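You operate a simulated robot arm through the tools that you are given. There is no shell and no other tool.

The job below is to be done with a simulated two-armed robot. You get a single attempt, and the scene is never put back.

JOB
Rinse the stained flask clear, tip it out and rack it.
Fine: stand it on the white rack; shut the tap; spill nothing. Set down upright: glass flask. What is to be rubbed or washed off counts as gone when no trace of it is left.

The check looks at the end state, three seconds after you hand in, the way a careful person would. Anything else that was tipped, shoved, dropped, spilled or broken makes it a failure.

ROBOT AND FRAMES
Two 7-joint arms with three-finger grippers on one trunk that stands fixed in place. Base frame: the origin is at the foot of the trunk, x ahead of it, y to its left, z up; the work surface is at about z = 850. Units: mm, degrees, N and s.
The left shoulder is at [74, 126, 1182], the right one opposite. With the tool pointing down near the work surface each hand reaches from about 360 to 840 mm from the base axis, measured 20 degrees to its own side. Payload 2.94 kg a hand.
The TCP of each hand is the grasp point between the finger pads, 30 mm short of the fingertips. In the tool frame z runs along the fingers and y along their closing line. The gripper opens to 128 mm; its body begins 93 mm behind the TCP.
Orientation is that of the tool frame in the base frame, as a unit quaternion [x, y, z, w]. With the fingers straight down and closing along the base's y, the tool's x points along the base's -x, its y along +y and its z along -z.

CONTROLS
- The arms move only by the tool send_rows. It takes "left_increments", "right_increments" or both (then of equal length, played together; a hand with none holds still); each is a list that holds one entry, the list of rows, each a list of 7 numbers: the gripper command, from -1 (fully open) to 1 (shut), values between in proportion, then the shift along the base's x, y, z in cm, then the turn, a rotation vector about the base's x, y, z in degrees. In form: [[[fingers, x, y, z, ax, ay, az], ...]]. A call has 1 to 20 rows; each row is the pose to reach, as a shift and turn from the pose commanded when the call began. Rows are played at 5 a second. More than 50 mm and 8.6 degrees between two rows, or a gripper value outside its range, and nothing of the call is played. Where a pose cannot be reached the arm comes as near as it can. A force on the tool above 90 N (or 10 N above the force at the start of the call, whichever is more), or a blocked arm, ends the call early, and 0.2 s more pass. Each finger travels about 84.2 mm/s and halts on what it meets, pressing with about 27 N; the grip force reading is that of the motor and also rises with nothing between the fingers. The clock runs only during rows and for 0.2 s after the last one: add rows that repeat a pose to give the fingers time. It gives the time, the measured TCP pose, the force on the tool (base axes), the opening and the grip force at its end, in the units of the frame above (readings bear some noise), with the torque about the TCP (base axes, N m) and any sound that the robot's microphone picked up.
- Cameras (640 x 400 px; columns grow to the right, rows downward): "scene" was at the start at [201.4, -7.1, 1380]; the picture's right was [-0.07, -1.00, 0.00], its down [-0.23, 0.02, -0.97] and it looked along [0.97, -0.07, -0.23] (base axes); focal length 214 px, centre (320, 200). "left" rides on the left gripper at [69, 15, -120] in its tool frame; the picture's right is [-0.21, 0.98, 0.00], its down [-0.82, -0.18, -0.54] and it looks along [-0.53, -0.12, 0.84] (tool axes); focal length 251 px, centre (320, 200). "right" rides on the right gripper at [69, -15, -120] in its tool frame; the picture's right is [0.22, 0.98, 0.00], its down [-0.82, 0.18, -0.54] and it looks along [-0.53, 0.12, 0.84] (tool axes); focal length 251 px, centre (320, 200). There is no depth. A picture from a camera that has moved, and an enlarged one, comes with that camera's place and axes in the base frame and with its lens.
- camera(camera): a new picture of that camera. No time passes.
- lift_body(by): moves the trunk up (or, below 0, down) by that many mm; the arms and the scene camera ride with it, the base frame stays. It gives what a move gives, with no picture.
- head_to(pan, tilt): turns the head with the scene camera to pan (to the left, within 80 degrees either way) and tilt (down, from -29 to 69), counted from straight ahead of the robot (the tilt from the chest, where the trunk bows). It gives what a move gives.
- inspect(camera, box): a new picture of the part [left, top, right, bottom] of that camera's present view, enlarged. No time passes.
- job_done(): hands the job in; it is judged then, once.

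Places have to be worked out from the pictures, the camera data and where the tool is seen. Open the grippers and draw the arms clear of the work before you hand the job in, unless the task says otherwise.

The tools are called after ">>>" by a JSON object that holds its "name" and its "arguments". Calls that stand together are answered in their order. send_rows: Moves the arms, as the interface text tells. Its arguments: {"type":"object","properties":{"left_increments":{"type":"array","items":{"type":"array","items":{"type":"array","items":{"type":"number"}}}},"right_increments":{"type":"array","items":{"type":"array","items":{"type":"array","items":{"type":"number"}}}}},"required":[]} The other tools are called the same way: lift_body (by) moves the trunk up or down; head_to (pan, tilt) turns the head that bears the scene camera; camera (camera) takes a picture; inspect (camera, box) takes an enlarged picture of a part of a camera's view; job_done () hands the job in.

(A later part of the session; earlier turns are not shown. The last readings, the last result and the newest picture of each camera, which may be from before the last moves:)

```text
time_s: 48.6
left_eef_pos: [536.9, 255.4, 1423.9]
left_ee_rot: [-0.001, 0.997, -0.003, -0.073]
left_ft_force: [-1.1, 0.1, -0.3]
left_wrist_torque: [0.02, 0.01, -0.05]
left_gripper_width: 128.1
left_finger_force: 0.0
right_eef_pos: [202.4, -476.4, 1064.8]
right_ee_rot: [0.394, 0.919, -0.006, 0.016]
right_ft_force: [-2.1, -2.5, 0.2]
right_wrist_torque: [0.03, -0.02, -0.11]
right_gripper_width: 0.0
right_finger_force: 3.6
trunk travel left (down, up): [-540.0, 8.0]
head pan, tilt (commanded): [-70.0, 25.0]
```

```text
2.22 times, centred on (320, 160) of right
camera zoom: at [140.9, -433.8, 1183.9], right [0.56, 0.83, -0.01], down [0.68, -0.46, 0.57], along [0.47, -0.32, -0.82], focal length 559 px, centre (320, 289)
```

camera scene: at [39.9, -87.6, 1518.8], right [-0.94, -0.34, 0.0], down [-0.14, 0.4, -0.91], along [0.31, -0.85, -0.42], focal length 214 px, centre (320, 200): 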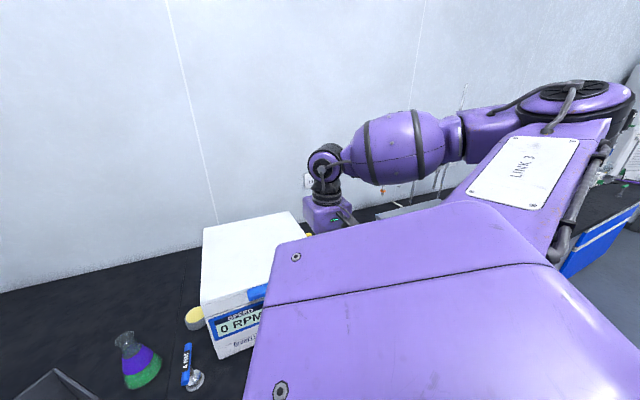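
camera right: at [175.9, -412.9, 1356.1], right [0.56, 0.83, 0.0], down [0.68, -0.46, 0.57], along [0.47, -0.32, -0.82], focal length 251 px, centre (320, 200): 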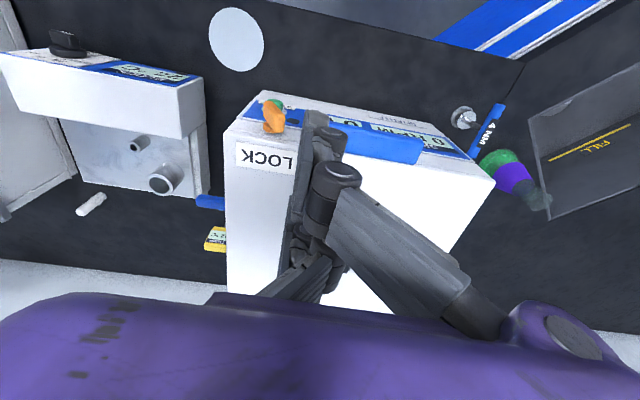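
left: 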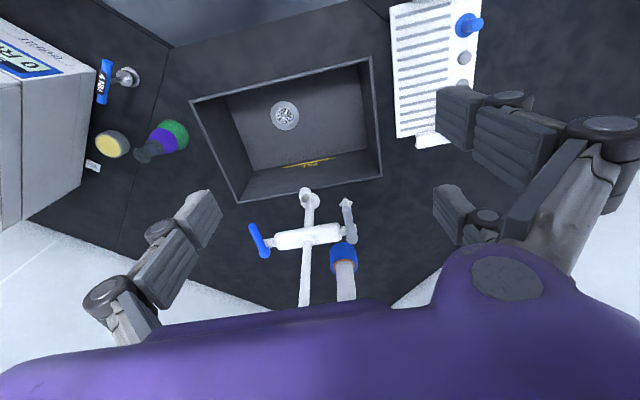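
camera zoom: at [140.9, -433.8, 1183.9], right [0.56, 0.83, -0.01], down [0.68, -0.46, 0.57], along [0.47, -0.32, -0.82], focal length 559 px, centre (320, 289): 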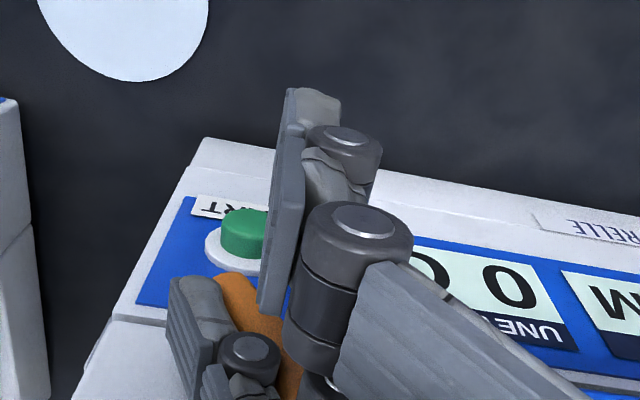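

A slight 2–3 N force shows the finger is pressing the bar. I'll back away outward and up, then look again.

>>> {"name": "send_rows", "arguments": {"right_increments": [[[1, -0.8, -0.8, 0, 0, 0, 0], [1, -1.2, -1.2, 2, 0, 0, 0], [1, -1.2, -1.2, 6, 0, 0, 0], [1, -0.5, -0.5, 10, 0, 0, 0], [1, 2, 1, 14, 0, 0, 0], [1, 3.5, 2, 17.5, 0, 0, 0], [1, 3.5, 2, 17.5, 0, 0, 0]]]}}

>>> {"name": "inspect", "arguments": {"camera": "right", "box": [200, 50, 440, 230]}}

```text
time_s: 50.2
left_eef_pos: [536.0, 255.2, 1424.2]
left_ee_rot: [-0.001, 0.997, -0.002, -0.073]
left_ft_force: [0.8, 0.3, -0.4]
left_wrist_torque: [0.05, -0.03, -0.02]
left_gripper_width: 127.9
left_finger_force: 0.0
right_eef_pos: [235.2, -457.4, 1241.1]
right_ee_rot: [0.394, 0.919, -0.006, 0.017]
right_ft_force: [0.2, -0.2, -0.1]
right_wrist_torque: [0.01, 0.0, 0.02]
right_gripper_width: 0.2
right_finger_force: 2.7
trunk travel left (down, up): [-540.0, 8.0]
head pan, tilt (commanded): [-70.0, 25.0]
```

```text
2.22 times, centred on (320, 140) of right
camera zoom: at [173.2, -414.9, 1358.7], right [0.56, 0.83, 0.0], down [0.68, -0.46, 0.57], along [0.47, -0.32, -0.82], focal length 559 px, centre (320, 333)
```

zoom: 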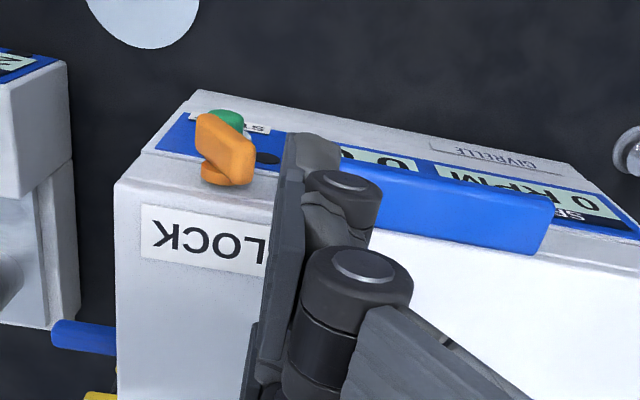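

The latch is back upright, slightly tilted, about as it looked in my earlier picture, and nothing else moved. Now back to the job: I'll bring the right hand up and forward over the sink side, turning it to face ahead, clear of the centrifuge.

>>> {"name": "send_rows", "arguments": {"right_increments": [[[1, 0, 0, 4, 0, 0, 0], [1, 1, 1, 8, -1.4, -5.4, 5.3], [1, 3, 2.5, 11, -2.7, -10.7, 10.6], [1, 5, 4, 14, -4.1, -16.1, 16.0], [1, 7.5, 5.5, 16, -5.5, -21.4, 21.3], [1, 10, 7.3, 18, -6.9, -26.8, 26.6], [1, 12.5, 9, 20, -8.2, -32.1, 31.9], [1, 15, 10.8, 20.9, -9.6, -37.5, 37.2], [1, 17.5, 12.6, 20.9, -11.0, -42.8, 42.5], [1, 20, 14.4, 20.9, -12.4, -48.2, 47.9], [1, 22.5, 16.2, 20.9, -13.7, -53.5, 53.2], [1, 24.5, 17.7, 20.9, -15.1, -58.9, 58.5], [1, 24.5, 17.7, 20.9, -15.1, -58.9, 58.5]]]}}

>>> {"name": "head_to", "arguments": {"pan": -40, "tilt": 30}}

>>> {"name": "camera", "arguments": {"camera": "scene"}}

```text
time_s: 53.0
left_eef_pos: [537.1, 255.6, 1425.1]
left_ee_rot: [0.0, 0.997, -0.002, -0.072]
left_ft_force: [-0.1, -0.2, 0.7]
left_wrist_torque: [0.01, -0.01, 0.0]
left_gripper_width: 127.8
left_finger_force: 0.0
right_eef_pos: [482.0, -277.7, 1447.6]
right_ee_rot: [-0.135, 0.855, 0.077, 0.494]
right_ft_force: [0.4, 0.3, 0.3]
right_wrist_torque: [-0.03, 0.03, 0.01]
right_gripper_width: 0.2
right_finger_force: 3.4
trunk travel left (down, up): [-540.0, 8.0]
head pan, tilt (commanded): [-70.0, 25.0]
```

```text
time_s: 54.0
left_eef_pos: [538.1, 254.7, 1424.9]
left_ee_rot: [-0.001, 0.997, -0.002, -0.073]
left_ft_force: [-0.3, -0.3, -0.6]
left_wrist_torque: [-0.02, 0.01, -0.01]
left_gripper_width: 128.2
left_finger_force: 0.1
right_eef_pos: [483.5, -278.6, 1447.1]
right_ee_rot: [-0.136, 0.856, 0.079, 0.493]
right_ft_force: [-0.3, -0.2, 0.5]
right_wrist_torque: [-0.01, 0.01, 0.01]
right_gripper_width: 0.0
right_finger_force: 3.1
trunk travel left (down, up): [-540.0, 8.0]
head pan, tilt (commanded): [-40.0, 30.0]
```

```text
taken
camera scene: at [78.5, -58.5, 1510.8], right [-0.64, -0.77, 0.0], down [-0.38, 0.32, -0.87], along [0.66, -0.56, -0.5], focal length 214 px, centre (320, 200)
```

scene: 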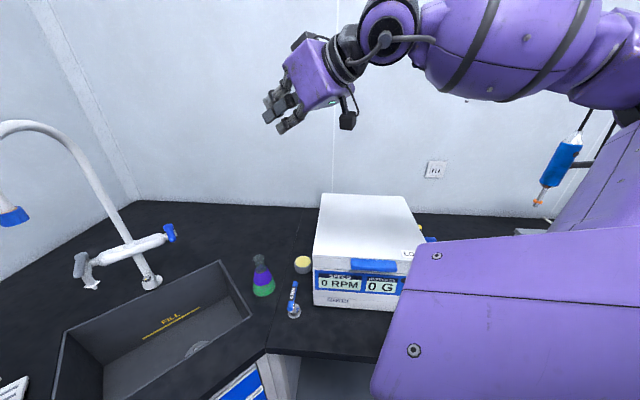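

Everything in view is intact: the centrifuge is closed and the flask, puck and torque tool are upright. I'll lower the trunk back to its starting height with the right hand held forward.

>>> {"name": "lift_body", "arguments": {"by": -140}}

>>> {"name": "send_rows", "arguments": {"right_increments": [[[1, 3.3, 1.8, 0, 0.6, -1.9, 0], [1, 6.6, 3.6, 0, 1.2, -3.8, 0], [1, 9.9, 5.4, 0, 1.8, -5.7, 0], [1, 13.2, 7.2, 0, 2.4, -7.6, 0], [1, 16.5, 9.0, 0, 3.0, -9.5, 0], [1, 19.8, 10.8, 0, 3.6, -11.4, 0], [1, 23.1, 12.6, 0, 4.2, -13.3, 0], [1, 25.5, 14.0, -1, 4.6, -14.3, 0], [1, 25.5, 14.0, -1, 4.6, -14.3, 0]]]}}

>>> {"name": "camera", "arguments": {"camera": "scene"}}

```text
time_s: 55.6
left_eef_pos: [537.1, 255.9, 1284.9]
left_ee_rot: [-0.001, 0.997, -0.002, -0.072]
left_ft_force: [-0.3, 0.1, 0.7]
left_wrist_torque: [0.03, 0.02, 0.04]
left_gripper_width: 127.7
left_finger_force: 0.0
right_eef_pos: [481.9, -279.8, 1309.8]
right_ee_rot: [-0.135, 0.856, 0.078, 0.493]
right_ft_force: [-0.2, -0.6, 0.1]
right_wrist_torque: [0.01, 0.0, -0.01]
right_gripper_width: 0.0
right_finger_force: 3.0
trunk travel left (down, up): [-400.0, 148.0]
head pan, tilt (commanded): [-40.0, 30.0]
```

```text
time_s: 57.6
left_eef_pos: [535.9, 256.0, 1283.4]
left_ee_rot: [-0.001, 0.997, -0.002, -0.072]
left_ft_force: [-0.5, -0.3, -0.4]
left_wrist_torque: [0.01, -0.03, -0.04]
left_gripper_width: 128.1
left_finger_force: 0.1
right_eef_pos: [739.0, -138.7, 1301.8]
right_ee_rot: [-0.124, 0.784, 0.095, 0.601]
right_ft_force: [0.3, -1.3, 0.8]
right_wrist_torque: [0.01, 0.03, 0.0]
right_gripper_width: 0.2
right_finger_force: 3.6
trunk travel left (down, up): [-400.0, 148.0]
head pan, tilt (commanded): [-40.0, 30.0]
```

```text
taken
camera scene: at [177.4, -58.6, 1352.5], right [-0.64, -0.77, 0.0], down [-0.38, 0.32, -0.87], along [0.66, -0.56, -0.5], focal length 214 px, centre (320, 200)
```

scene: 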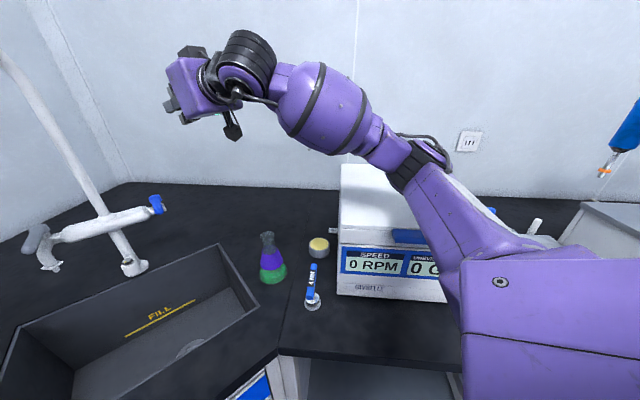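

The elbow now sits in front of and above the centrifuge at around z 1227, so I won't lower the trunk in this posture. Instead I'll lower just the hand in steps and watch the elbow.

>>> {"name": "send_rows", "arguments": {"right_increments": [[[1, 0, 0.2, -3, 0, 0, 0], [1, 0, 0.4, -6, 0, 0, 0], [1, 0, 0.6, -9, 0, 0, 0], [1, 0, 0.6, -9, 0, 0, 0]]]}}

>>> {"name": "camera", "arguments": {"camera": "scene"}}

```text
time_s: 58.6
left_eef_pos: [536.1, 256.4, 1284.3]
left_ee_rot: [-0.001, 0.997, -0.001, -0.072]
left_ft_force: [-0.6, -0.1, 0.1]
left_wrist_torque: [0.0, 0.0, -0.01]
left_gripper_width: 128.1
left_finger_force: 0.1
right_eef_pos: [737.8, -132.7, 1211.7]
right_ee_rot: [-0.124, 0.784, 0.095, 0.601]
right_ft_force: [0.3, -0.5, 0.0]
right_wrist_torque: [0.01, -0.02, -0.03]
right_gripper_width: 0.1
right_finger_force: 2.6
trunk travel left (down, up): [-400.0, 148.0]
head pan, tilt (commanded): [-40.0, 30.0]
```

```text
taken
camera scene: at [177.5, -58.2, 1352.5], right [-0.64, -0.77, 0.0], down [-0.38, 0.32, -0.87], along [0.66, -0.56, -0.5], focal length 214 px, centre (320, 200)
```

scene: 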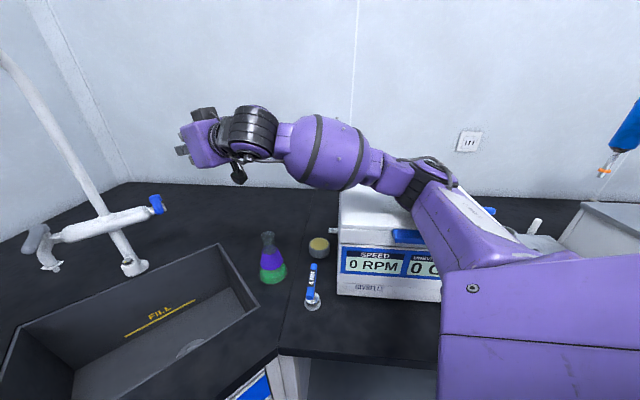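

The elbow is at about z 1183, still roughly 45 mm above the lid. I'll lower the hand a further 60 mm, creep forward, and watch.

>>> {"name": "send_rows", "arguments": {"right_increments": [[[1, 1, 0, -2, 0, 0, 0], [1, 2, 0, -4, 0, 0, 0], [1, 3.0, 0, -6, 0, 0, 0], [1, 3.0, 0, -6, 0, 0, 0]]]}}

>>> {"name": "camera", "arguments": {"camera": "scene"}}

>>> {"name": "inspect", "arguments": {"camera": "scene", "box": [320, 130, 500, 310]}}

```text
time_s: 59.9
left_eef_pos: [542.2, 262.6, 1278.2]
left_ee_rot: [0.0, 0.997, -0.005, -0.076]
left_ft_force: [0.1, 1.4, 0.2]
left_wrist_torque: [0.02, 0.01, 0.02]
left_gripper_width: 127.7
left_finger_force: 0.2
right_eef_pos: [773.2, -145.1, 1190.1]
right_ee_rot: [-0.127, 0.767, 0.07, 0.626]
right_ft_force: [0.1, -0.8, 0.0]
right_wrist_torque: [-0.01, -0.03, 0.02]
right_gripper_width: 0.2
right_finger_force: 2.7
trunk travel left (down, up): [-400.0, 148.0]
head pan, tilt (commanded): [-40.0, 30.0]
stopped in row 4 (right hand): the arm was blocked; the commanded pose is now the measured one
```

```text
taken
camera scene: at [182.8, -50.8, 1349.5], right [-0.64, -0.77, 0.01], down [-0.39, 0.32, -0.87], along [0.66, -0.56, -0.5], focal length 214 px, centre (320, 200)
```

scene: 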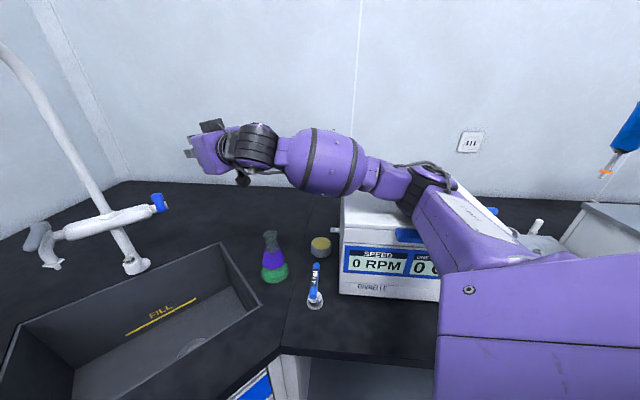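

```text
2.22 times, centred on (410, 220) of scene
camera zoom: at [182.8, -50.8, 1349.5], right [-0.64, -0.77, 0.01], down [-0.39, 0.32, -0.87], along [0.66, -0.56, -0.5], focal length 477 px, centre (120, 156)
```

zoom: 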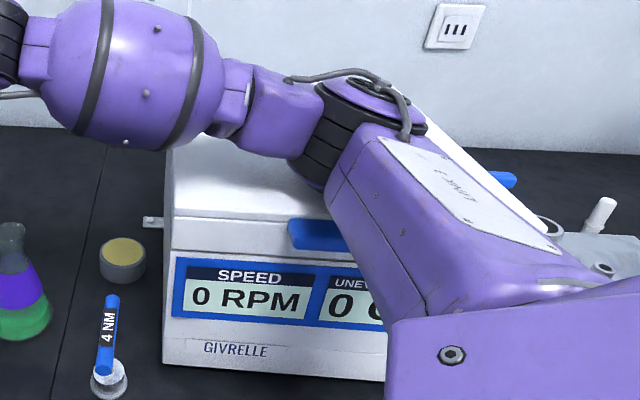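

The elbow has just come down onto the centrifuge lid. I'll back off immediately by raising the hand.

>>> {"name": "send_rows", "arguments": {"right_increments": [[[1, 0, 0, 2, 0, 0, 0], [1, -1, 0, 5, 0, 0, 0], [1, -2, 0, 8, 0, 0, 0], [1, -3, 0, 11, 0, 0, 0], [1, -3, 0, 11, 0, 0, 0]]]}}

>>> {"name": "camera", "arguments": {"camera": "scene"}}

```text
time_s: 61.0
left_eef_pos: [536.9, 257.7, 1284.9]
left_ee_rot: [-0.001, 0.997, -0.002, -0.074]
left_ft_force: [0.0, 0.3, -0.2]
left_wrist_torque: [-0.01, -0.02, -0.02]
left_gripper_width: 128.3
left_finger_force: 0.0
right_eef_pos: [735.2, -148.0, 1292.0]
right_ee_rot: [-0.124, 0.771, 0.075, 0.62]
right_ft_force: [-0.1, 0.3, 0.2]
right_wrist_torque: [0.0, 0.03, -0.01]
right_gripper_width: 0.1
right_finger_force: 3.6
trunk travel left (down, up): [-400.0, 148.0]
head pan, tilt (commanded): [-40.0, 30.0]
```

```text
taken
camera scene: at [178.2, -58.0, 1352.3], right [-0.64, -0.77, 0.0], down [-0.38, 0.32, -0.87], along [0.66, -0.56, -0.5], focal length 214 px, centre (320, 200)
```

scene: 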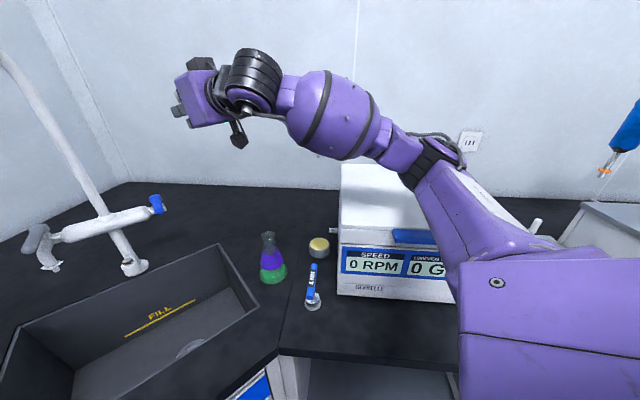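

Nothing was displaced: the centrifuge corner is at the same pixels. With the trunk raised, the shoulders sit higher and further back, so the elbow should pass well above and in front of the lid. I'll raise the trunk 120 mm and then lower the hand in steps.

>>> {"name": "lift_body", "arguments": {"by": 120}}

>>> {"name": "send_rows", "arguments": {"right_increments": [[[1, 0, 0, -4, 0, 0, 0], [1, 0, 0, -8, 0, 0, 0], [1, 0, 0, -12, 0, 0, 0], [1, 0, 0, -16, 0, 0, 0], [1, 0, 0, -20, 0, 0, 0], [1, 0, 0, -20, 0, 0, 0]]]}}

>>> {"name": "camera", "arguments": {"camera": "scene"}}

```text
time_s: 62.5
left_eef_pos: [539.4, 255.6, 1402.8]
left_ee_rot: [-0.001, 0.997, -0.003, -0.075]
left_ft_force: [0.1, -0.3, -0.3]
left_wrist_torque: [0.03, 0.01, 0.02]
left_gripper_width: 127.8
left_finger_force: 0.1
right_eef_pos: [740.0, -150.3, 1409.8]
right_ee_rot: [-0.123, 0.771, 0.075, 0.62]
right_ft_force: [-0.5, 0.6, -0.9]
right_wrist_torque: [0.06, -0.06, 0.01]
right_gripper_width: 0.1
right_finger_force: 3.4
trunk travel left (down, up): [-520.0, 28.0]
head pan, tilt (commanded): [-40.0, 30.0]
```

```text
time_s: 64.0
left_eef_pos: [536.7, 255.2, 1405.0]
left_ee_rot: [-0.001, 0.997, -0.002, -0.073]
left_ft_force: [-0.4, 0.1, 0.4]
left_wrist_torque: [-0.01, 0.02, 0.01]
left_gripper_width: 128.0
left_finger_force: 0.1
right_eef_pos: [735.8, -150.2, 1212.7]
right_ee_rot: [-0.124, 0.769, 0.075, 0.622]
right_ft_force: [0.4, -0.6, 0.0]
right_wrist_torque: [-0.03, 0.02, -0.01]
right_gripper_width: 0.1
right_finger_force: 2.9
trunk travel left (down, up): [-520.0, 28.0]
head pan, tilt (commanded): [-40.0, 30.0]
```

```text
taken
camera scene: at [102.7, -58.2, 1490.9], right [-0.64, -0.77, 0.0], down [-0.38, 0.32, -0.87], along [0.66, -0.56, -0.5], focal length 214 px, centre (320, 200)
```

scene: 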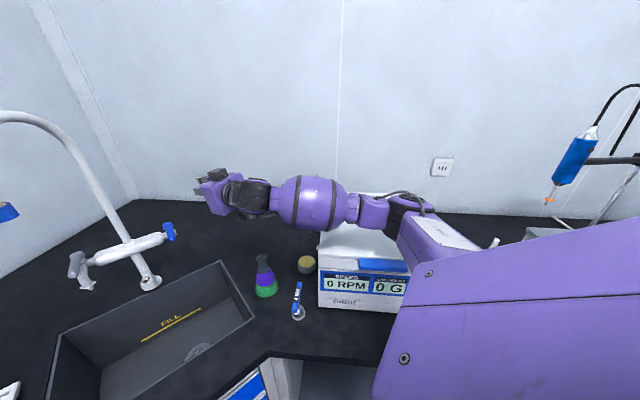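

The elbow is now at about z 1275, well above the lid. I'll continue lowering and approach the lever's right side.

>>> {"name": "send_rows", "arguments": {"right_increments": [[[1, 0.5, 0.3, -3, 0, 0, 0], [1, 1.0, 0.6, -6, 0, 0, 0], [1, 1.5, 1.0, -9, 0, 0, 0], [1, 2.0, 1.3, -11, 0, 0, 0], [1, 2.0, 1.3, -11, 0, 0, 0]]]}}

>>> {"name": "camera", "arguments": {"camera": "scene"}}

>>> {"name": "camera", "arguments": {"camera": "right"}}

```text
time_s: 64.8
left_eef_pos: [542.4, 268.1, 1398.2]
left_ee_rot: [-0.001, 0.997, -0.007, -0.075]
left_ft_force: [-0.8, -0.8, 1.5]
left_wrist_torque: [0.1, -0.08, -0.03]
left_gripper_width: 127.7
left_finger_force: 0.2
right_eef_pos: [776.6, -233.8, 1240.9]
right_ee_rot: [-0.154, 0.729, -0.048, 0.665]
right_ft_force: [0.6, 0.5, -0.4]
right_wrist_torque: [-0.04, 0.0, 0.0]
right_gripper_width: 0.0
right_finger_force: 3.2
trunk travel left (down, up): [-520.0, 28.0]
head pan, tilt (commanded): [-40.0, 30.0]
stopped in row 4 (right hand): the arm was blocked; the commanded pose is now the measured one
```

```text
taken
camera scene: at [108.8, -44.8, 1490.0], right [-0.64, -0.77, 0.01], down [-0.39, 0.31, -0.87], along [0.66, -0.56, -0.5], focal length 214 px, centre (320, 200)
```

scene: 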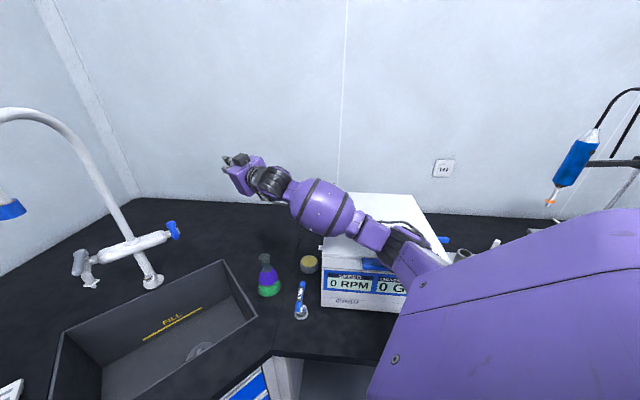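

```text
taken
camera right: at [656.6, -284.4, 1191.6], right [-0.17, 0.86, -0.47], down [-0.51, 0.34, 0.79], along [0.85, 0.38, 0.38], focal length 251 px, centre (320, 200)
```

right: 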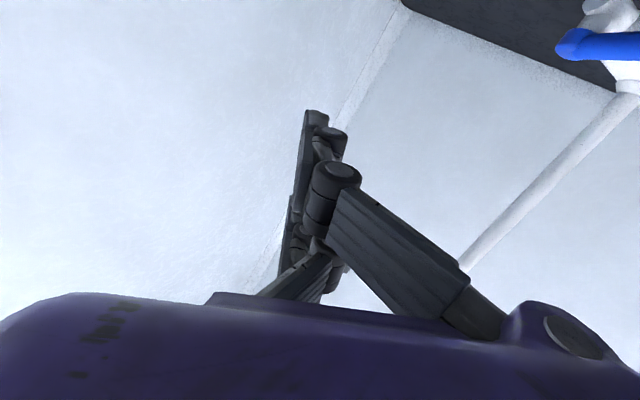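

The arm's inverse kinematics swung the elbow down onto the lid again, so I'll back straight off. My new plan is to raise the trunk fully so the arm is nearly straight. That keeps the elbow far from the centrifuge while the hand sweeps in from its own side.

>>> {"name": "send_rows", "arguments": {"right_increments": [[[1, 0, 0, 3, 0, 0, 0], [1, 0, 0, 6, 0, 0, 0], [1, 0, 0, 9, 0, 0, 0], [1, 0, 0, 12, 0, 0, 0], [1, 0, 0, 12, 0, 0, 0]]]}}

>>> {"name": "camera", "arguments": {"camera": "scene"}}

```text
time_s: 66.0
left_eef_pos: [537.9, 259.0, 1402.2]
left_ee_rot: [-0.001, 0.997, -0.003, -0.073]
left_ft_force: [-0.3, 0.4, -0.3]
left_wrist_torque: [-0.03, -0.02, -0.01]
left_gripper_width: 128.1
left_finger_force: 0.0
right_eef_pos: [769.4, -240.9, 1338.3]
right_ee_rot: [-0.149, 0.739, -0.04, 0.655]
right_ft_force: [0.8, 0.5, 0.1]
right_wrist_torque: [-0.04, 0.01, -0.05]
right_gripper_width: 0.2
right_finger_force: 2.7
trunk travel left (down, up): [-520.0, 28.0]
head pan, tilt (commanded): [-40.0, 30.0]
```

```text
taken
camera scene: at [103.7, -56.1, 1490.6], right [-0.64, -0.77, 0.0], down [-0.38, 0.32, -0.87], along [0.66, -0.56, -0.5], focal length 214 px, centre (320, 200)
```

scene: 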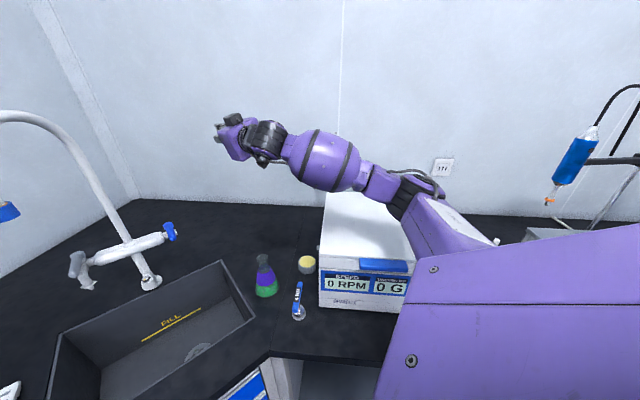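

Backed off; the centrifuge is at the same pixels as before. I'll raise the trunk the last bit and pitch the hand to 45° while it is still out on the right side.

>>> {"name": "lift_body", "arguments": {"by": 25}}

>>> {"name": "send_rows", "arguments": {"right_increments": [[[1, 0, 0, 0, 1.3, 6.4, -0.8], [1, 0, 0, 0, 2.6, 12.8, -1.6], [1, 0, 0, 0, 3.9, 19.2, -2.3], [1, 0, 0, 0, 5.1, 25.7, -3.1], [1, 0, 0, 0, 6.4, 32.1, -3.9], [1, 0, 0, 0, 7.7, 38.5, -4.7], [1, 0, 0, 0, 7.7, 38.5, -4.7]]]}}

>>> {"name": "camera", "arguments": {"camera": "scene"}}

```text
time_s: 66.7
left_eef_pos: [539.4, 254.5, 1426.2]
left_ee_rot: [-0.002, 0.997, -0.001, -0.074]
left_ft_force: [0.5, 0.3, -1.1]
left_wrist_torque: [0.02, 0.08, -0.02]
left_gripper_width: 127.5
left_finger_force: 0.0
right_eef_pos: [771.5, -245.1, 1358.6]
right_ee_rot: [-0.15, 0.74, -0.038, 0.654]
right_ft_force: [1.7, 0.3, -0.6]
right_wrist_torque: [0.01, -0.03, 0.05]
right_gripper_width: 0.2
right_finger_force: 3.1
trunk travel left (down, up): [-545.0, 3.0]
head pan, tilt (commanded): [-40.0, 30.0]
```

```text
time_s: 68.3
left_eef_pos: [536.6, 255.1, 1428.9]
left_ee_rot: [-0.002, 0.997, -0.002, -0.073]
left_ft_force: [-0.4, 1.1, -0.2]
left_wrist_torque: [0.02, -0.02, -0.02]
left_gripper_width: 127.7
left_finger_force: 0.1
right_eef_pos: [769.5, -242.4, 1360.5]
right_ee_rot: [-0.081, 0.92, 0.035, 0.381]
right_ft_force: [-0.5, 0.4, -0.2]
right_wrist_torque: [-0.02, -0.02, -0.02]
right_gripper_width: 0.0
right_finger_force: 2.9
trunk travel left (down, up): [-545.0, 3.0]
head pan, tilt (commanded): [-40.0, 30.0]
```

```text
taken
camera scene: at [70.8, -58.8, 1515.2], right [-0.64, -0.77, 0.0], down [-0.38, 0.32, -0.87], along [0.66, -0.56, -0.5], focal length 214 px, centre (320, 200)
```

scene: 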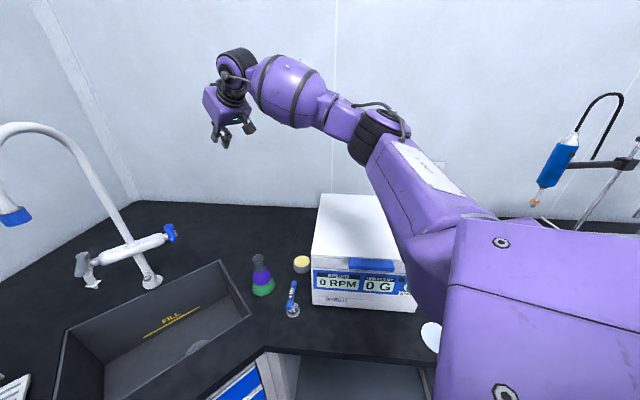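

Now the elbow is high and well clear. I'll lower the hand and move it inward in moderate steps, checking after each.

>>> {"name": "send_rows", "arguments": {"right_increments": [[[1, 0, 1, -3, 0, 0, 0], [1, 0, 2, -6, 0, 0, 0], [1, 0.5, 3, -9, 0, 0, 0], [1, 1, 4, -12, 0, 0, 0], [1, 1, 4, -12, 0, 0, 0]]]}}

>>> {"name": "camera", "arguments": {"camera": "scene"}}

```text
time_s: 69.5
left_eef_pos: [536.2, 256.2, 1428.3]
left_ee_rot: [0.0, 0.997, -0.001, -0.073]
left_ft_force: [0.2, 1.1, 1.3]
left_wrist_torque: [0.02, -0.01, 0.03]
left_gripper_width: 128.2
left_finger_force: 0.0
right_eef_pos: [780.9, -204.8, 1243.0]
right_ee_rot: [-0.08, 0.92, 0.034, 0.383]
right_ft_force: [0.4, 0.3, -0.6]
right_wrist_torque: [-0.04, 0.02, -0.02]
right_gripper_width: 0.0
right_finger_force: 2.6
trunk travel left (down, up): [-545.0, 3.0]
head pan, tilt (commanded): [-40.0, 30.0]
```

```text
taken
camera scene: at [70.6, -58.5, 1515.2], right [-0.64, -0.77, 0.0], down [-0.38, 0.32, -0.87], along [0.66, -0.56, -0.5], focal length 214 px, centre (320, 200)
```

scene: 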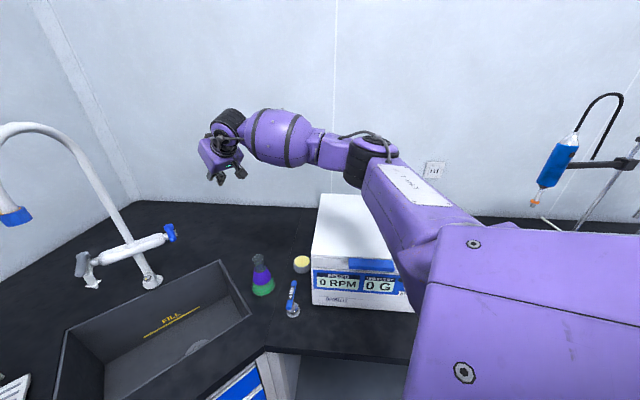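

The elbow stays high, around z 1400. Continuing down and inward.

>>> {"name": "send_rows", "arguments": {"right_increments": [[[1, 0.4, 1.5, -2.5, 0, 0, 0], [1, 0.8, 3.0, -5, 0, 0, 0], [1, 1.2, 4.5, -7.5, 0, 0, 0], [1, 1.4, 5.5, -9.0, 0, 0, 0], [1, 1.4, 5.5, -9.0, 0, 0, 0]]]}}

>>> {"name": "camera", "arguments": {"camera": "scene"}}

>>> {"name": "camera", "arguments": {"camera": "right"}}

```text
time_s: 70.7
left_eef_pos: [536.6, 255.7, 1429.2]
left_ee_rot: [-0.002, 0.997, -0.002, -0.073]
left_ft_force: [0.0, -0.2, -0.2]
left_wrist_torque: [0.0, -0.04, -0.01]
left_gripper_width: 128.2
left_finger_force: 0.0
right_eef_pos: [795.1, -150.5, 1152.6]
right_ee_rot: [-0.08, 0.92, 0.034, 0.382]
right_ft_force: [-0.5, -0.9, -1.1]
right_wrist_torque: [-0.02, 0.0, 0.0]
right_gripper_width: 0.0
right_finger_force: 2.8
trunk travel left (down, up): [-545.0, 3.0]
head pan, tilt (commanded): [-40.0, 30.0]
```

```text
taken
camera scene: at [70.8, -58.7, 1515.2], right [-0.64, -0.77, 0.0], down [-0.38, 0.32, -0.87], along [0.66, -0.56, -0.5], focal length 214 px, centre (320, 200)
```

scene: 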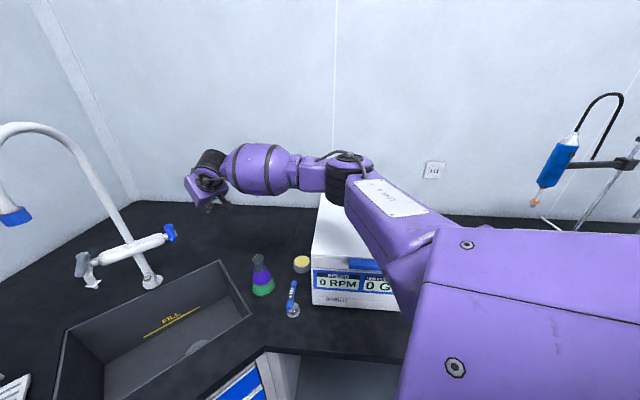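

```text
taken
camera right: at [665.7, -187.6, 1189.2], right [-0.32, 0.94, -0.15], down [0.16, 0.21, 0.96], along [0.93, 0.28, -0.22], focal length 251 px, centre (320, 200)
```

right: 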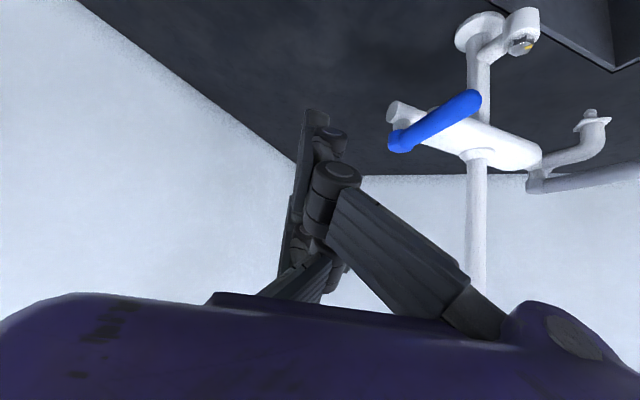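

This pose reaches well: (795, −150, 1153) with the elbow near z 1360. I'll come down beside the lever tip on its −y side.

>>> {"name": "send_rows", "arguments": {"right_increments": [[[1, 0.2, 1.5, -2.5, 0, 0, 0], [1, 0.4, 3.0, -5, 0, 0, 0], [1, 0.5, 4.5, -7.0, 0, 0, 0], [1, 0.5, 5.0, -8.5, 0, 0, 0], [1, 0.5, 5.0, -8.5, 0, 0, 0]]]}}

>>> {"name": "camera", "arguments": {"camera": "right"}}

>>> {"name": "camera", "arguments": {"camera": "scene"}}

```text
time_s: 71.9
left_eef_pos: [536.4, 256.4, 1429.7]
left_ee_rot: [-0.001, 0.997, -0.002, -0.073]
left_ft_force: [0.0, 0.4, 0.3]
left_wrist_torque: [0.0, -0.01, -0.02]
left_gripper_width: 128.2
left_finger_force: 0.1
right_eef_pos: [798.1, -98.1, 1069.6]
right_ee_rot: [-0.08, 0.92, 0.033, 0.382]
right_ft_force: [-0.4, -0.2, -0.1]
right_wrist_torque: [-0.05, -0.01, -0.04]
right_gripper_width: 0.0
right_finger_force: 2.9
trunk travel left (down, up): [-545.0, 3.0]
head pan, tilt (commanded): [-40.0, 30.0]
```

```text
taken
camera right: at [670.5, -136.1, 1105.5], right [-0.32, 0.94, -0.15], down [0.16, 0.21, 0.96], along [0.93, 0.28, -0.22], focal length 251 px, centre (320, 200)
```

right: 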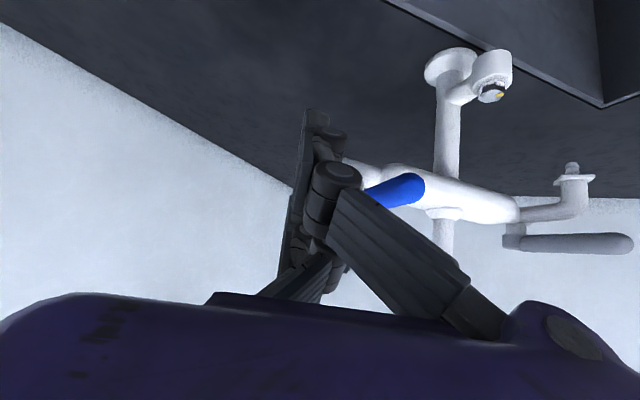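

```text
taken
camera scene: at [71.0, -58.6, 1515.2], right [-0.64, -0.77, 0.0], down [-0.38, 0.32, -0.87], along [0.66, -0.56, -0.5], focal length 214 px, centre (320, 200)
```

scene: 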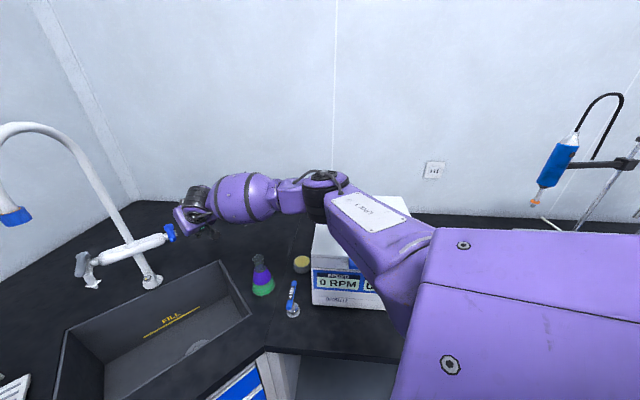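

Beside the lever now, with no contact. I'll push gently towards +y a few centimetres and check the force and picture.

>>> {"name": "send_rows", "arguments": {"right_increments": [[[1, 0, 0.8, 0, 0, 0, 0], [1, 0, 1.6, 0, 0, 0, 0], [1, 0, 2.4, 0, 0, 0, 0], [1, 0, 3.0, 0, 0, 0, 0], [1, 0, 3.5, 0, 0, 0, 0]]]}}

>>> {"name": "inspect", "arguments": {"camera": "right", "box": [260, 80, 540, 260]}}

```text
time_s: 73.1
left_eef_pos: [534.9, 255.1, 1430.1]
left_ee_rot: [-0.001, 0.997, 0.0, -0.073]
left_ft_force: [-0.5, -0.4, 0.5]
left_wrist_torque: [0.03, 0.0, 0.01]
left_gripper_width: 128.2
left_finger_force: 0.1
right_eef_pos: [800.3, -66.7, 1068.1]
right_ee_rot: [-0.079, 0.92, 0.033, 0.383]
right_ft_force: [-1.4, -8.1, 2.2]
right_wrist_torque: [-0.03, 0.01, -0.03]
right_gripper_width: 0.1
right_finger_force: 3.1
trunk travel left (down, up): [-545.0, 3.0]
head pan, tilt (commanded): [-40.0, 30.0]
```

```text
2.22 times, centred on (400, 170) of right
camera zoom: at [671.1, -104.0, 1103.7], right [-0.31, 0.94, -0.15], down [0.16, 0.21, 0.96], along [0.94, 0.28, -0.22], focal length 559 px, centre (142, 267)
```

zoom: 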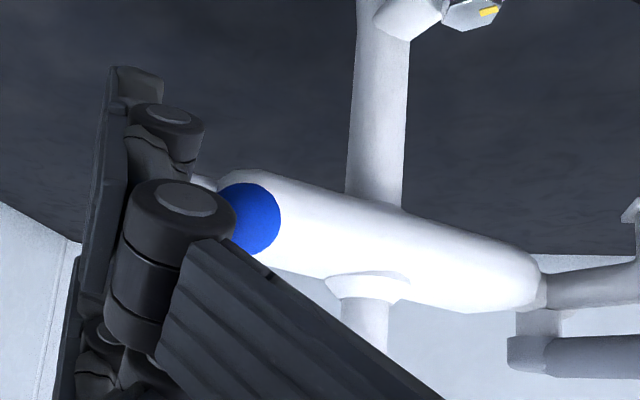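

Contact: 8 N at y ≈ −67. I'll push another centimetre to see whether the lever yields or stops.

>>> {"name": "send_rows", "arguments": {"right_increments": [[[1, 0, 0.4, 0, 0, 0, 0], [1, 0, 0.8, 0, 0, 0, 0], [1, 0, 1.0, 0, 0, 0, 0], [1, 0, 1.0, 0, 0, 0, 0]]]}}

>>> {"name": "inspect", "arguments": {"camera": "right", "box": [260, 80, 540, 260]}}

```text
time_s: 74.1
left_eef_pos: [534.2, 250.8, 1432.1]
left_ee_rot: [-0.001, 0.997, 0.0, -0.071]
left_ft_force: [0.1, -0.9, 0.6]
left_wrist_torque: [-0.03, -0.02, -0.03]
left_gripper_width: 128.1
left_finger_force: 0.0
right_eef_pos: [798.6, -64.6, 1069.7]
right_ee_rot: [-0.076, 0.92, 0.031, 0.383]
right_ft_force: [-11.3, -35.2, 12.0]
right_wrist_torque: [-0.28, -0.05, -0.16]
right_gripper_width: 0.0
right_finger_force: 8.3
trunk travel left (down, up): [-545.0, 3.0]
head pan, tilt (commanded): [-40.0, 30.0]
```

```text
2.22 times, centred on (400, 170) of right
camera zoom: at [669.0, -100.4, 1104.8], right [-0.31, 0.94, -0.15], down [0.16, 0.21, 0.96], along [0.94, 0.27, -0.22], focal length 559 px, centre (142, 267)
```

zoom: 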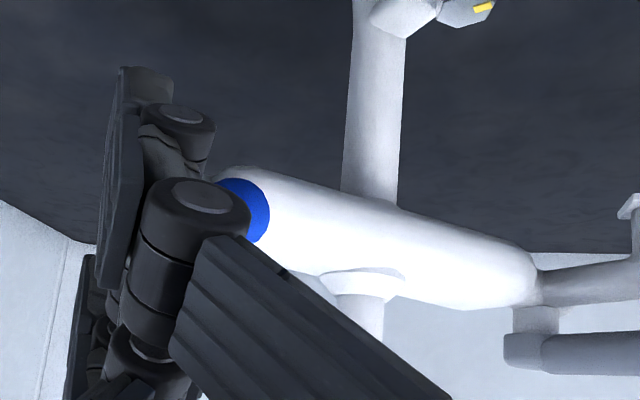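

35 N with no movement means the lever is at its stop in that direction, so it opens towards −y. I'll back off, rise above the bar, open the fingers and straddle it, so the upper finger can pull the bar from its +y side.

>>> {"name": "send_rows", "arguments": {"right_increments": [[[1, 0, -2, 0, 0, 0, 0], [1, 0, -5, 0, 0, 0, 0], [1, 0, -6, 3.5, 0, 0, 0], [0.6, -0.3, -6, 7, 0, 0, 0], [0.0, -0.5, -6, 7.5, 0, 0, 0], [-0.56, -0.5, -6, 7.5, 0, 0, 0], [-0.56, -0.5, -4, 7.5, 0, 0, 0], [-0.56, -0.5, -2, 7.5, 0, 0, 0], [-0.56, -0.5, -0.7, 7.5, 0, 0, 0], [-0.56, -0.5, -0.7, 7.5, 0, 0, 0]]]}}

>>> {"name": "camera", "arguments": {"camera": "right"}}

>>> {"name": "camera", "arguments": {"camera": "scene"}}

```text
time_s: 76.3
left_eef_pos: [535.2, 256.2, 1430.5]
left_ee_rot: [-0.001, 0.997, -0.002, -0.073]
left_ft_force: [-0.1, -0.1, 1.0]
left_wrist_torque: [0.04, -0.01, 0.02]
left_gripper_width: 127.7
left_finger_force: 0.1
right_eef_pos: [793.0, -61.1, 1144.6]
right_ee_rot: [-0.08, 0.92, 0.034, 0.383]
right_ft_force: [0.6, -1.2, 0.1]
right_wrist_torque: [0.05, 0.01, 0.02]
right_gripper_width: 99.9
right_finger_force: 0.0
trunk travel left (down, up): [-545.0, 3.0]
head pan, tilt (commanded): [-40.0, 30.0]
```

```text
taken
camera right: at [664.8, -99.4, 1180.0], right [-0.32, 0.94, -0.15], down [0.16, 0.21, 0.96], along [0.93, 0.28, -0.22], focal length 251 px, centre (320, 200)
```

right: 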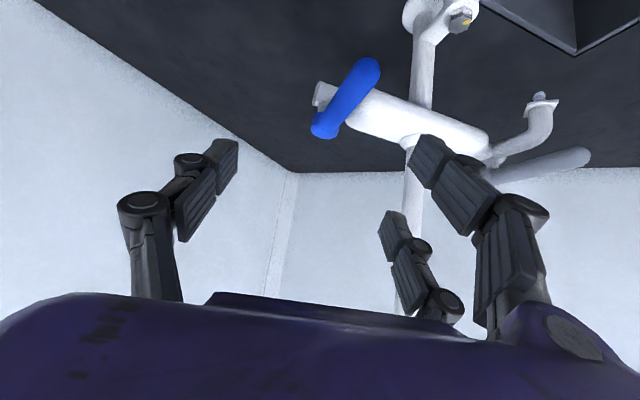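

```text
taken
camera scene: at [71.2, -58.7, 1515.1], right [-0.64, -0.77, 0.0], down [-0.38, 0.32, -0.87], along [0.66, -0.56, -0.5], focal length 214 px, centre (320, 200)
```

scene: 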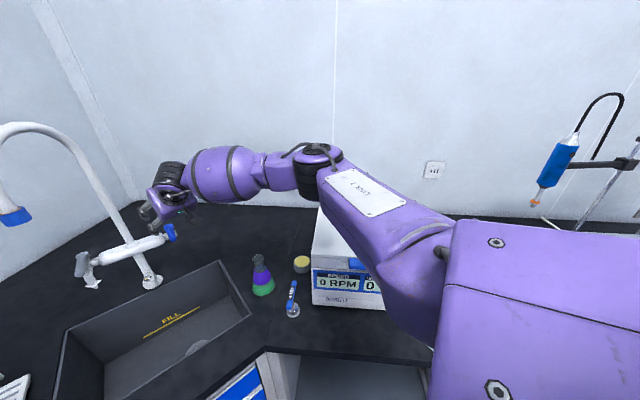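

The bar now sits between the thumb and the finger pair. I'll descend so the upper finger reaches bar height.

>>> {"name": "send_rows", "arguments": {"right_increments": [[[-0.56, 0, 0, -3.5, 0, 0, 0], [-0.56, 0, 0, -7, 0, 0, 0], [-0.56, 0, 0, -9, 0, 0, 0], [-0.56, 0, 0, -10.2, 0, 0, 0], [-0.56, 0, 0, -10.2, 0, 0, 0]]]}}

>>> {"name": "camera", "arguments": {"camera": "right"}}

>>> {"name": "camera", "arguments": {"camera": "scene"}}

```text
time_s: 77.5
left_eef_pos: [537.9, 254.9, 1428.4]
left_ee_rot: [-0.001, 0.997, -0.001, -0.072]
left_ft_force: [-0.2, 0.6, -0.7]
left_wrist_torque: [-0.03, 0.0, 0.02]
left_gripper_width: 128.0
left_finger_force: 0.1
right_eef_pos: [793.0, -60.9, 1041.3]
right_ee_rot: [-0.08, 0.92, 0.034, 0.382]
right_ft_force: [0.4, 0.0, -0.1]
right_wrist_torque: [0.0, -0.03, 0.01]
right_gripper_width: 99.5
right_finger_force: 0.1
trunk travel left (down, up): [-545.0, 3.0]
head pan, tilt (commanded): [-40.0, 30.0]
```

```text
taken
camera right: at [663.8, -98.9, 1076.8], right [-0.32, 0.94, -0.15], down [0.16, 0.21, 0.96], along [0.93, 0.28, -0.22], focal length 251 px, centre (320, 200)
```

right: 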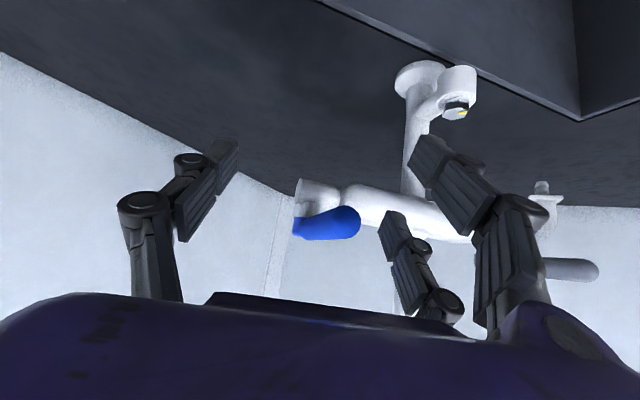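

```text
taken
camera scene: at [71.2, -58.4, 1515.2], right [-0.64, -0.77, 0.0], down [-0.38, 0.32, -0.87], along [0.66, -0.56, -0.5], focal length 214 px, centre (320, 200)
```

scene: 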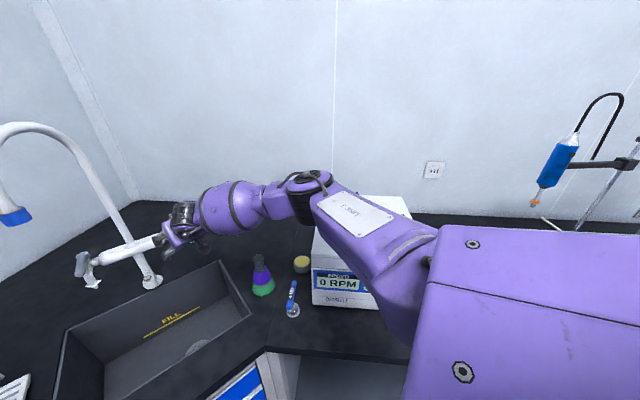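

The upper finger is beside the bar at the right height. I'll point the head at the sink and nozzle so I can watch for water, then pull the lever towards −y a little.

>>> {"name": "head_to", "arguments": {"pan": 0, "tilt": 30}}

>>> {"name": "send_rows", "arguments": {"right_increments": [[[-0.56, 0, -1.0, 0, 0, 0, 0], [-0.56, 0, -2.0, 0, 0, 0, 0], [-0.56, 0.2, -3.0, 0, 0, 0, 0], [-0.56, 0.4, -3.6, 0, 0, 0, 0], [-0.56, 0.4, -3.6, 0, 0, 0, 0]]]}}

>>> {"name": "camera", "arguments": {"camera": "right"}}

>>> {"name": "camera", "arguments": {"camera": "scene"}}

```text
time_s: 78.5
left_eef_pos: [536.5, 255.2, 1428.4]
left_ee_rot: [-0.002, 0.997, -0.001, -0.073]
left_ft_force: [0.1, -0.2, 0.6]
left_wrist_torque: [0.0, 0.03, 0.0]
left_gripper_width: 128.4
left_finger_force: 0.1
right_eef_pos: [792.9, -60.4, 1040.9]
right_ee_rot: [-0.08, 0.92, 0.033, 0.382]
right_ft_force: [-0.6, -0.1, -0.2]
right_wrist_torque: [-0.02, 0.01, 0.0]
right_gripper_width: 100.0
right_finger_force: 0.1
trunk travel left (down, up): [-545.0, 3.0]
head pan, tilt (commanded): [0.0, 30.0]
```

```text
time_s: 79.8
left_eef_pos: [537.6, 256.3, 1429.9]
left_ee_rot: [-0.001, 0.997, -0.001, -0.073]
left_ft_force: [0.5, 0.4, 1.0]
left_wrist_torque: [0.02, 0.01, -0.01]
left_gripper_width: 128.0
left_finger_force: 0.2
right_eef_pos: [797.7, -97.1, 1040.6]
right_ee_rot: [-0.079, 0.92, 0.033, 0.382]
right_ft_force: [-2.7, 2.0, -0.6]
right_wrist_torque: [-0.03, -0.02, 0.13]
right_gripper_width: 101.9
right_finger_force: 1.6
trunk travel left (down, up): [-545.0, 3.0]
head pan, tilt (commanded): [0.0, 30.0]
```

```text
taken
camera right: at [668.4, -135.0, 1076.0], right [-0.32, 0.94, -0.15], down [0.16, 0.21, 0.96], along [0.93, 0.28, -0.22], focal length 251 px, centre (320, 200)
```

right: 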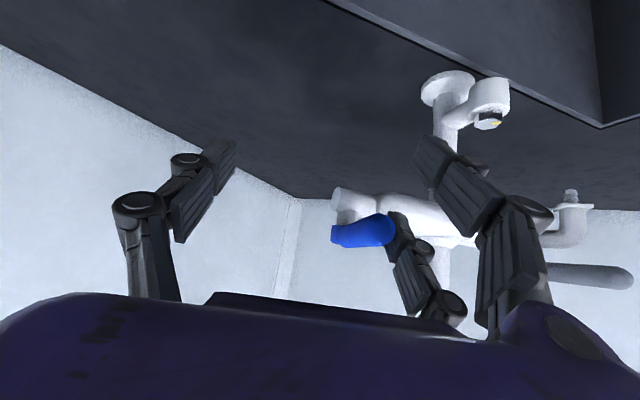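

```text
taken
camera scene: at [92.2, 0.2, 1515.1], right [0.0, -1.0, 0.0], down [-0.5, 0.0, -0.87], along [0.87, 0.0, -0.5], focal length 214 px, centre (320, 200)
```

scene: 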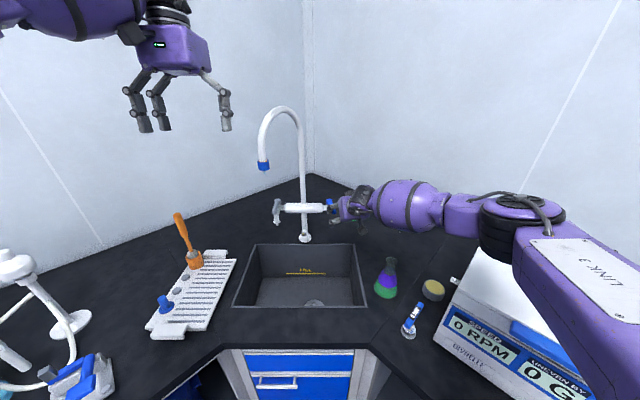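

The finger has met the lever and there's no water yet. I'll keep pulling towards −y along its arc.

>>> {"name": "send_rows", "arguments": {"right_increments": [[[-0.56, 0.3, -1.0, 0, 0, 0, 0], [-0.56, 0.6, -2.0, 0, 0, 0, 0], [-0.56, 1.0, -3.0, 0, 0, 0, 0], [-0.56, 1.0, -3.0, 0, 0, 0, 0]]]}}

>>> {"name": "camera", "arguments": {"camera": "right"}}

>>> {"name": "camera", "arguments": {"camera": "scene"}}

```text
time_s: 80.8
left_eef_pos: [537.8, 256.2, 1429.8]
left_ee_rot: [-0.001, 0.997, -0.002, -0.073]
left_ft_force: [0.9, -0.3, -0.6]
left_wrist_torque: [0.0, -0.02, -0.01]
left_gripper_width: 128.0
left_finger_force: 0.2
right_eef_pos: [807.5, -126.3, 1039.1]
right_ee_rot: [-0.081, 0.92, 0.034, 0.382]
right_ft_force: [0.0, 1.8, 0.1]
right_wrist_torque: [-0.02, -0.02, 0.04]
right_gripper_width: 101.1
right_finger_force: 1.1
trunk travel left (down, up): [-545.0, 3.0]
head pan, tilt (commanded): [0.0, 30.0]
```

```text
taken
camera right: at [678.5, -164.5, 1075.7], right [-0.32, 0.94, -0.15], down [0.16, 0.21, 0.96], along [0.93, 0.28, -0.22], focal length 251 px, centre (320, 200)
```

right: 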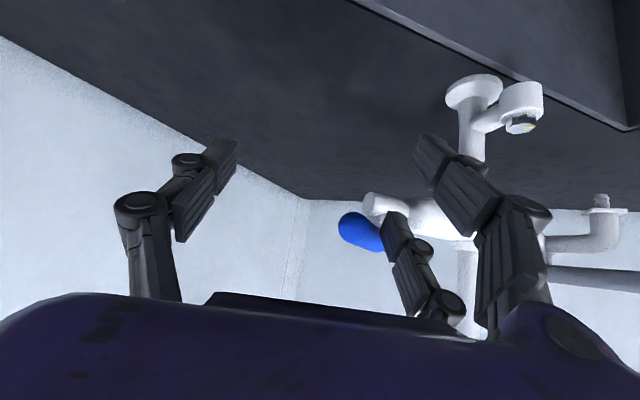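

```text
taken
camera scene: at [92.3, 0.0, 1515.2], right [0.0, -1.0, 0.0], down [-0.5, 0.0, -0.87], along [0.87, 0.0, -0.5], focal length 214 px, centre (320, 200)
```

scene: 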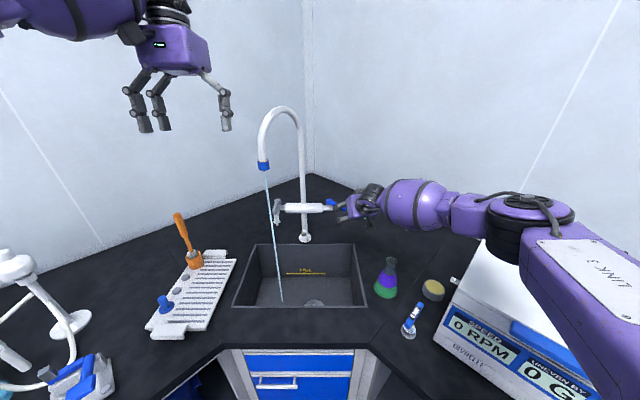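

Water is running from the nozzle in a straight stream into the sink; the lever is turned about 45° and needed only about 2 N. I'll leave it running into the drain and lift the hand off the lever the way it came. A zoom will let me measure the stream's position.

>>> {"name": "send_rows", "arguments": {"right_increments": [[[-0.56, 0, 0.4, 1, 0, 0, 0], [-0.56, 0, 0.4, 4, 0, 0, 0], [-0.56, 0, 0.4, 8, 0, 0, 0], [-0.56, -0.5, -2, 12, 0, 0, 0], [-0.56, -1, -5, 15, 0, 0, 0], [-0.56, -2, -8, 18, 0, 0, 0], [-0.56, -3, -11, 21, 0, 0, 0], [-0.56, -3, -11, 21, 0, 0, 0]]]}}

>>> {"name": "camera", "arguments": {"camera": "scene"}}

>>> {"name": "inspect", "arguments": {"camera": "scene", "box": [220, 90, 380, 320]}}

```text
time_s: 82.5
left_eef_pos: [536.4, 256.8, 1429.9]
left_ee_rot: [-0.001, 0.997, -0.002, -0.074]
left_ft_force: [-0.2, -0.4, 0.2]
left_wrist_torque: [-0.01, 0.05, 0.0]
left_gripper_width: 127.9
left_finger_force: 0.0
right_eef_pos: [776.7, -234.4, 1251.6]
right_ee_rot: [-0.08, 0.92, 0.033, 0.381]
right_ft_force: [0.1, 0.7, -0.4]
right_wrist_torque: [-0.01, 0.02, -0.02]
right_gripper_width: 99.9
right_finger_force: 0.1
trunk travel left (down, up): [-545.0, 3.0]
head pan, tilt (commanded): [0.0, 30.0]
```

```text
taken
camera scene: at [93.4, 0.4, 1515.0], right [0.0, -1.0, 0.0], down [-0.5, 0.0, -0.87], along [0.87, 0.0, -0.5], focal length 214 px, centre (320, 200)
```

scene: 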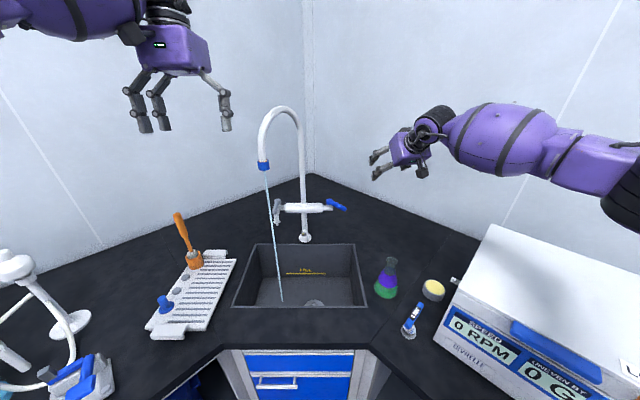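

```text
1.74 times, centred on (300, 205) of scene
camera zoom: at [93.4, 0.4, 1515.0], right [0.0, -1.0, 0.0], down [-0.5, 0.0, -0.87], along [0.87, 0.0, -0.5], focal length 373 px, centre (355, 191)
```

zoom: 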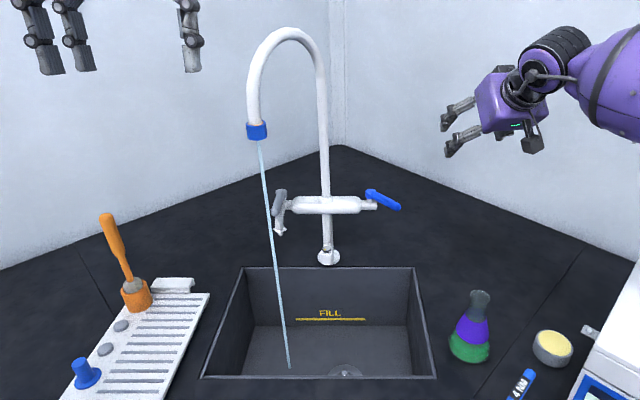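

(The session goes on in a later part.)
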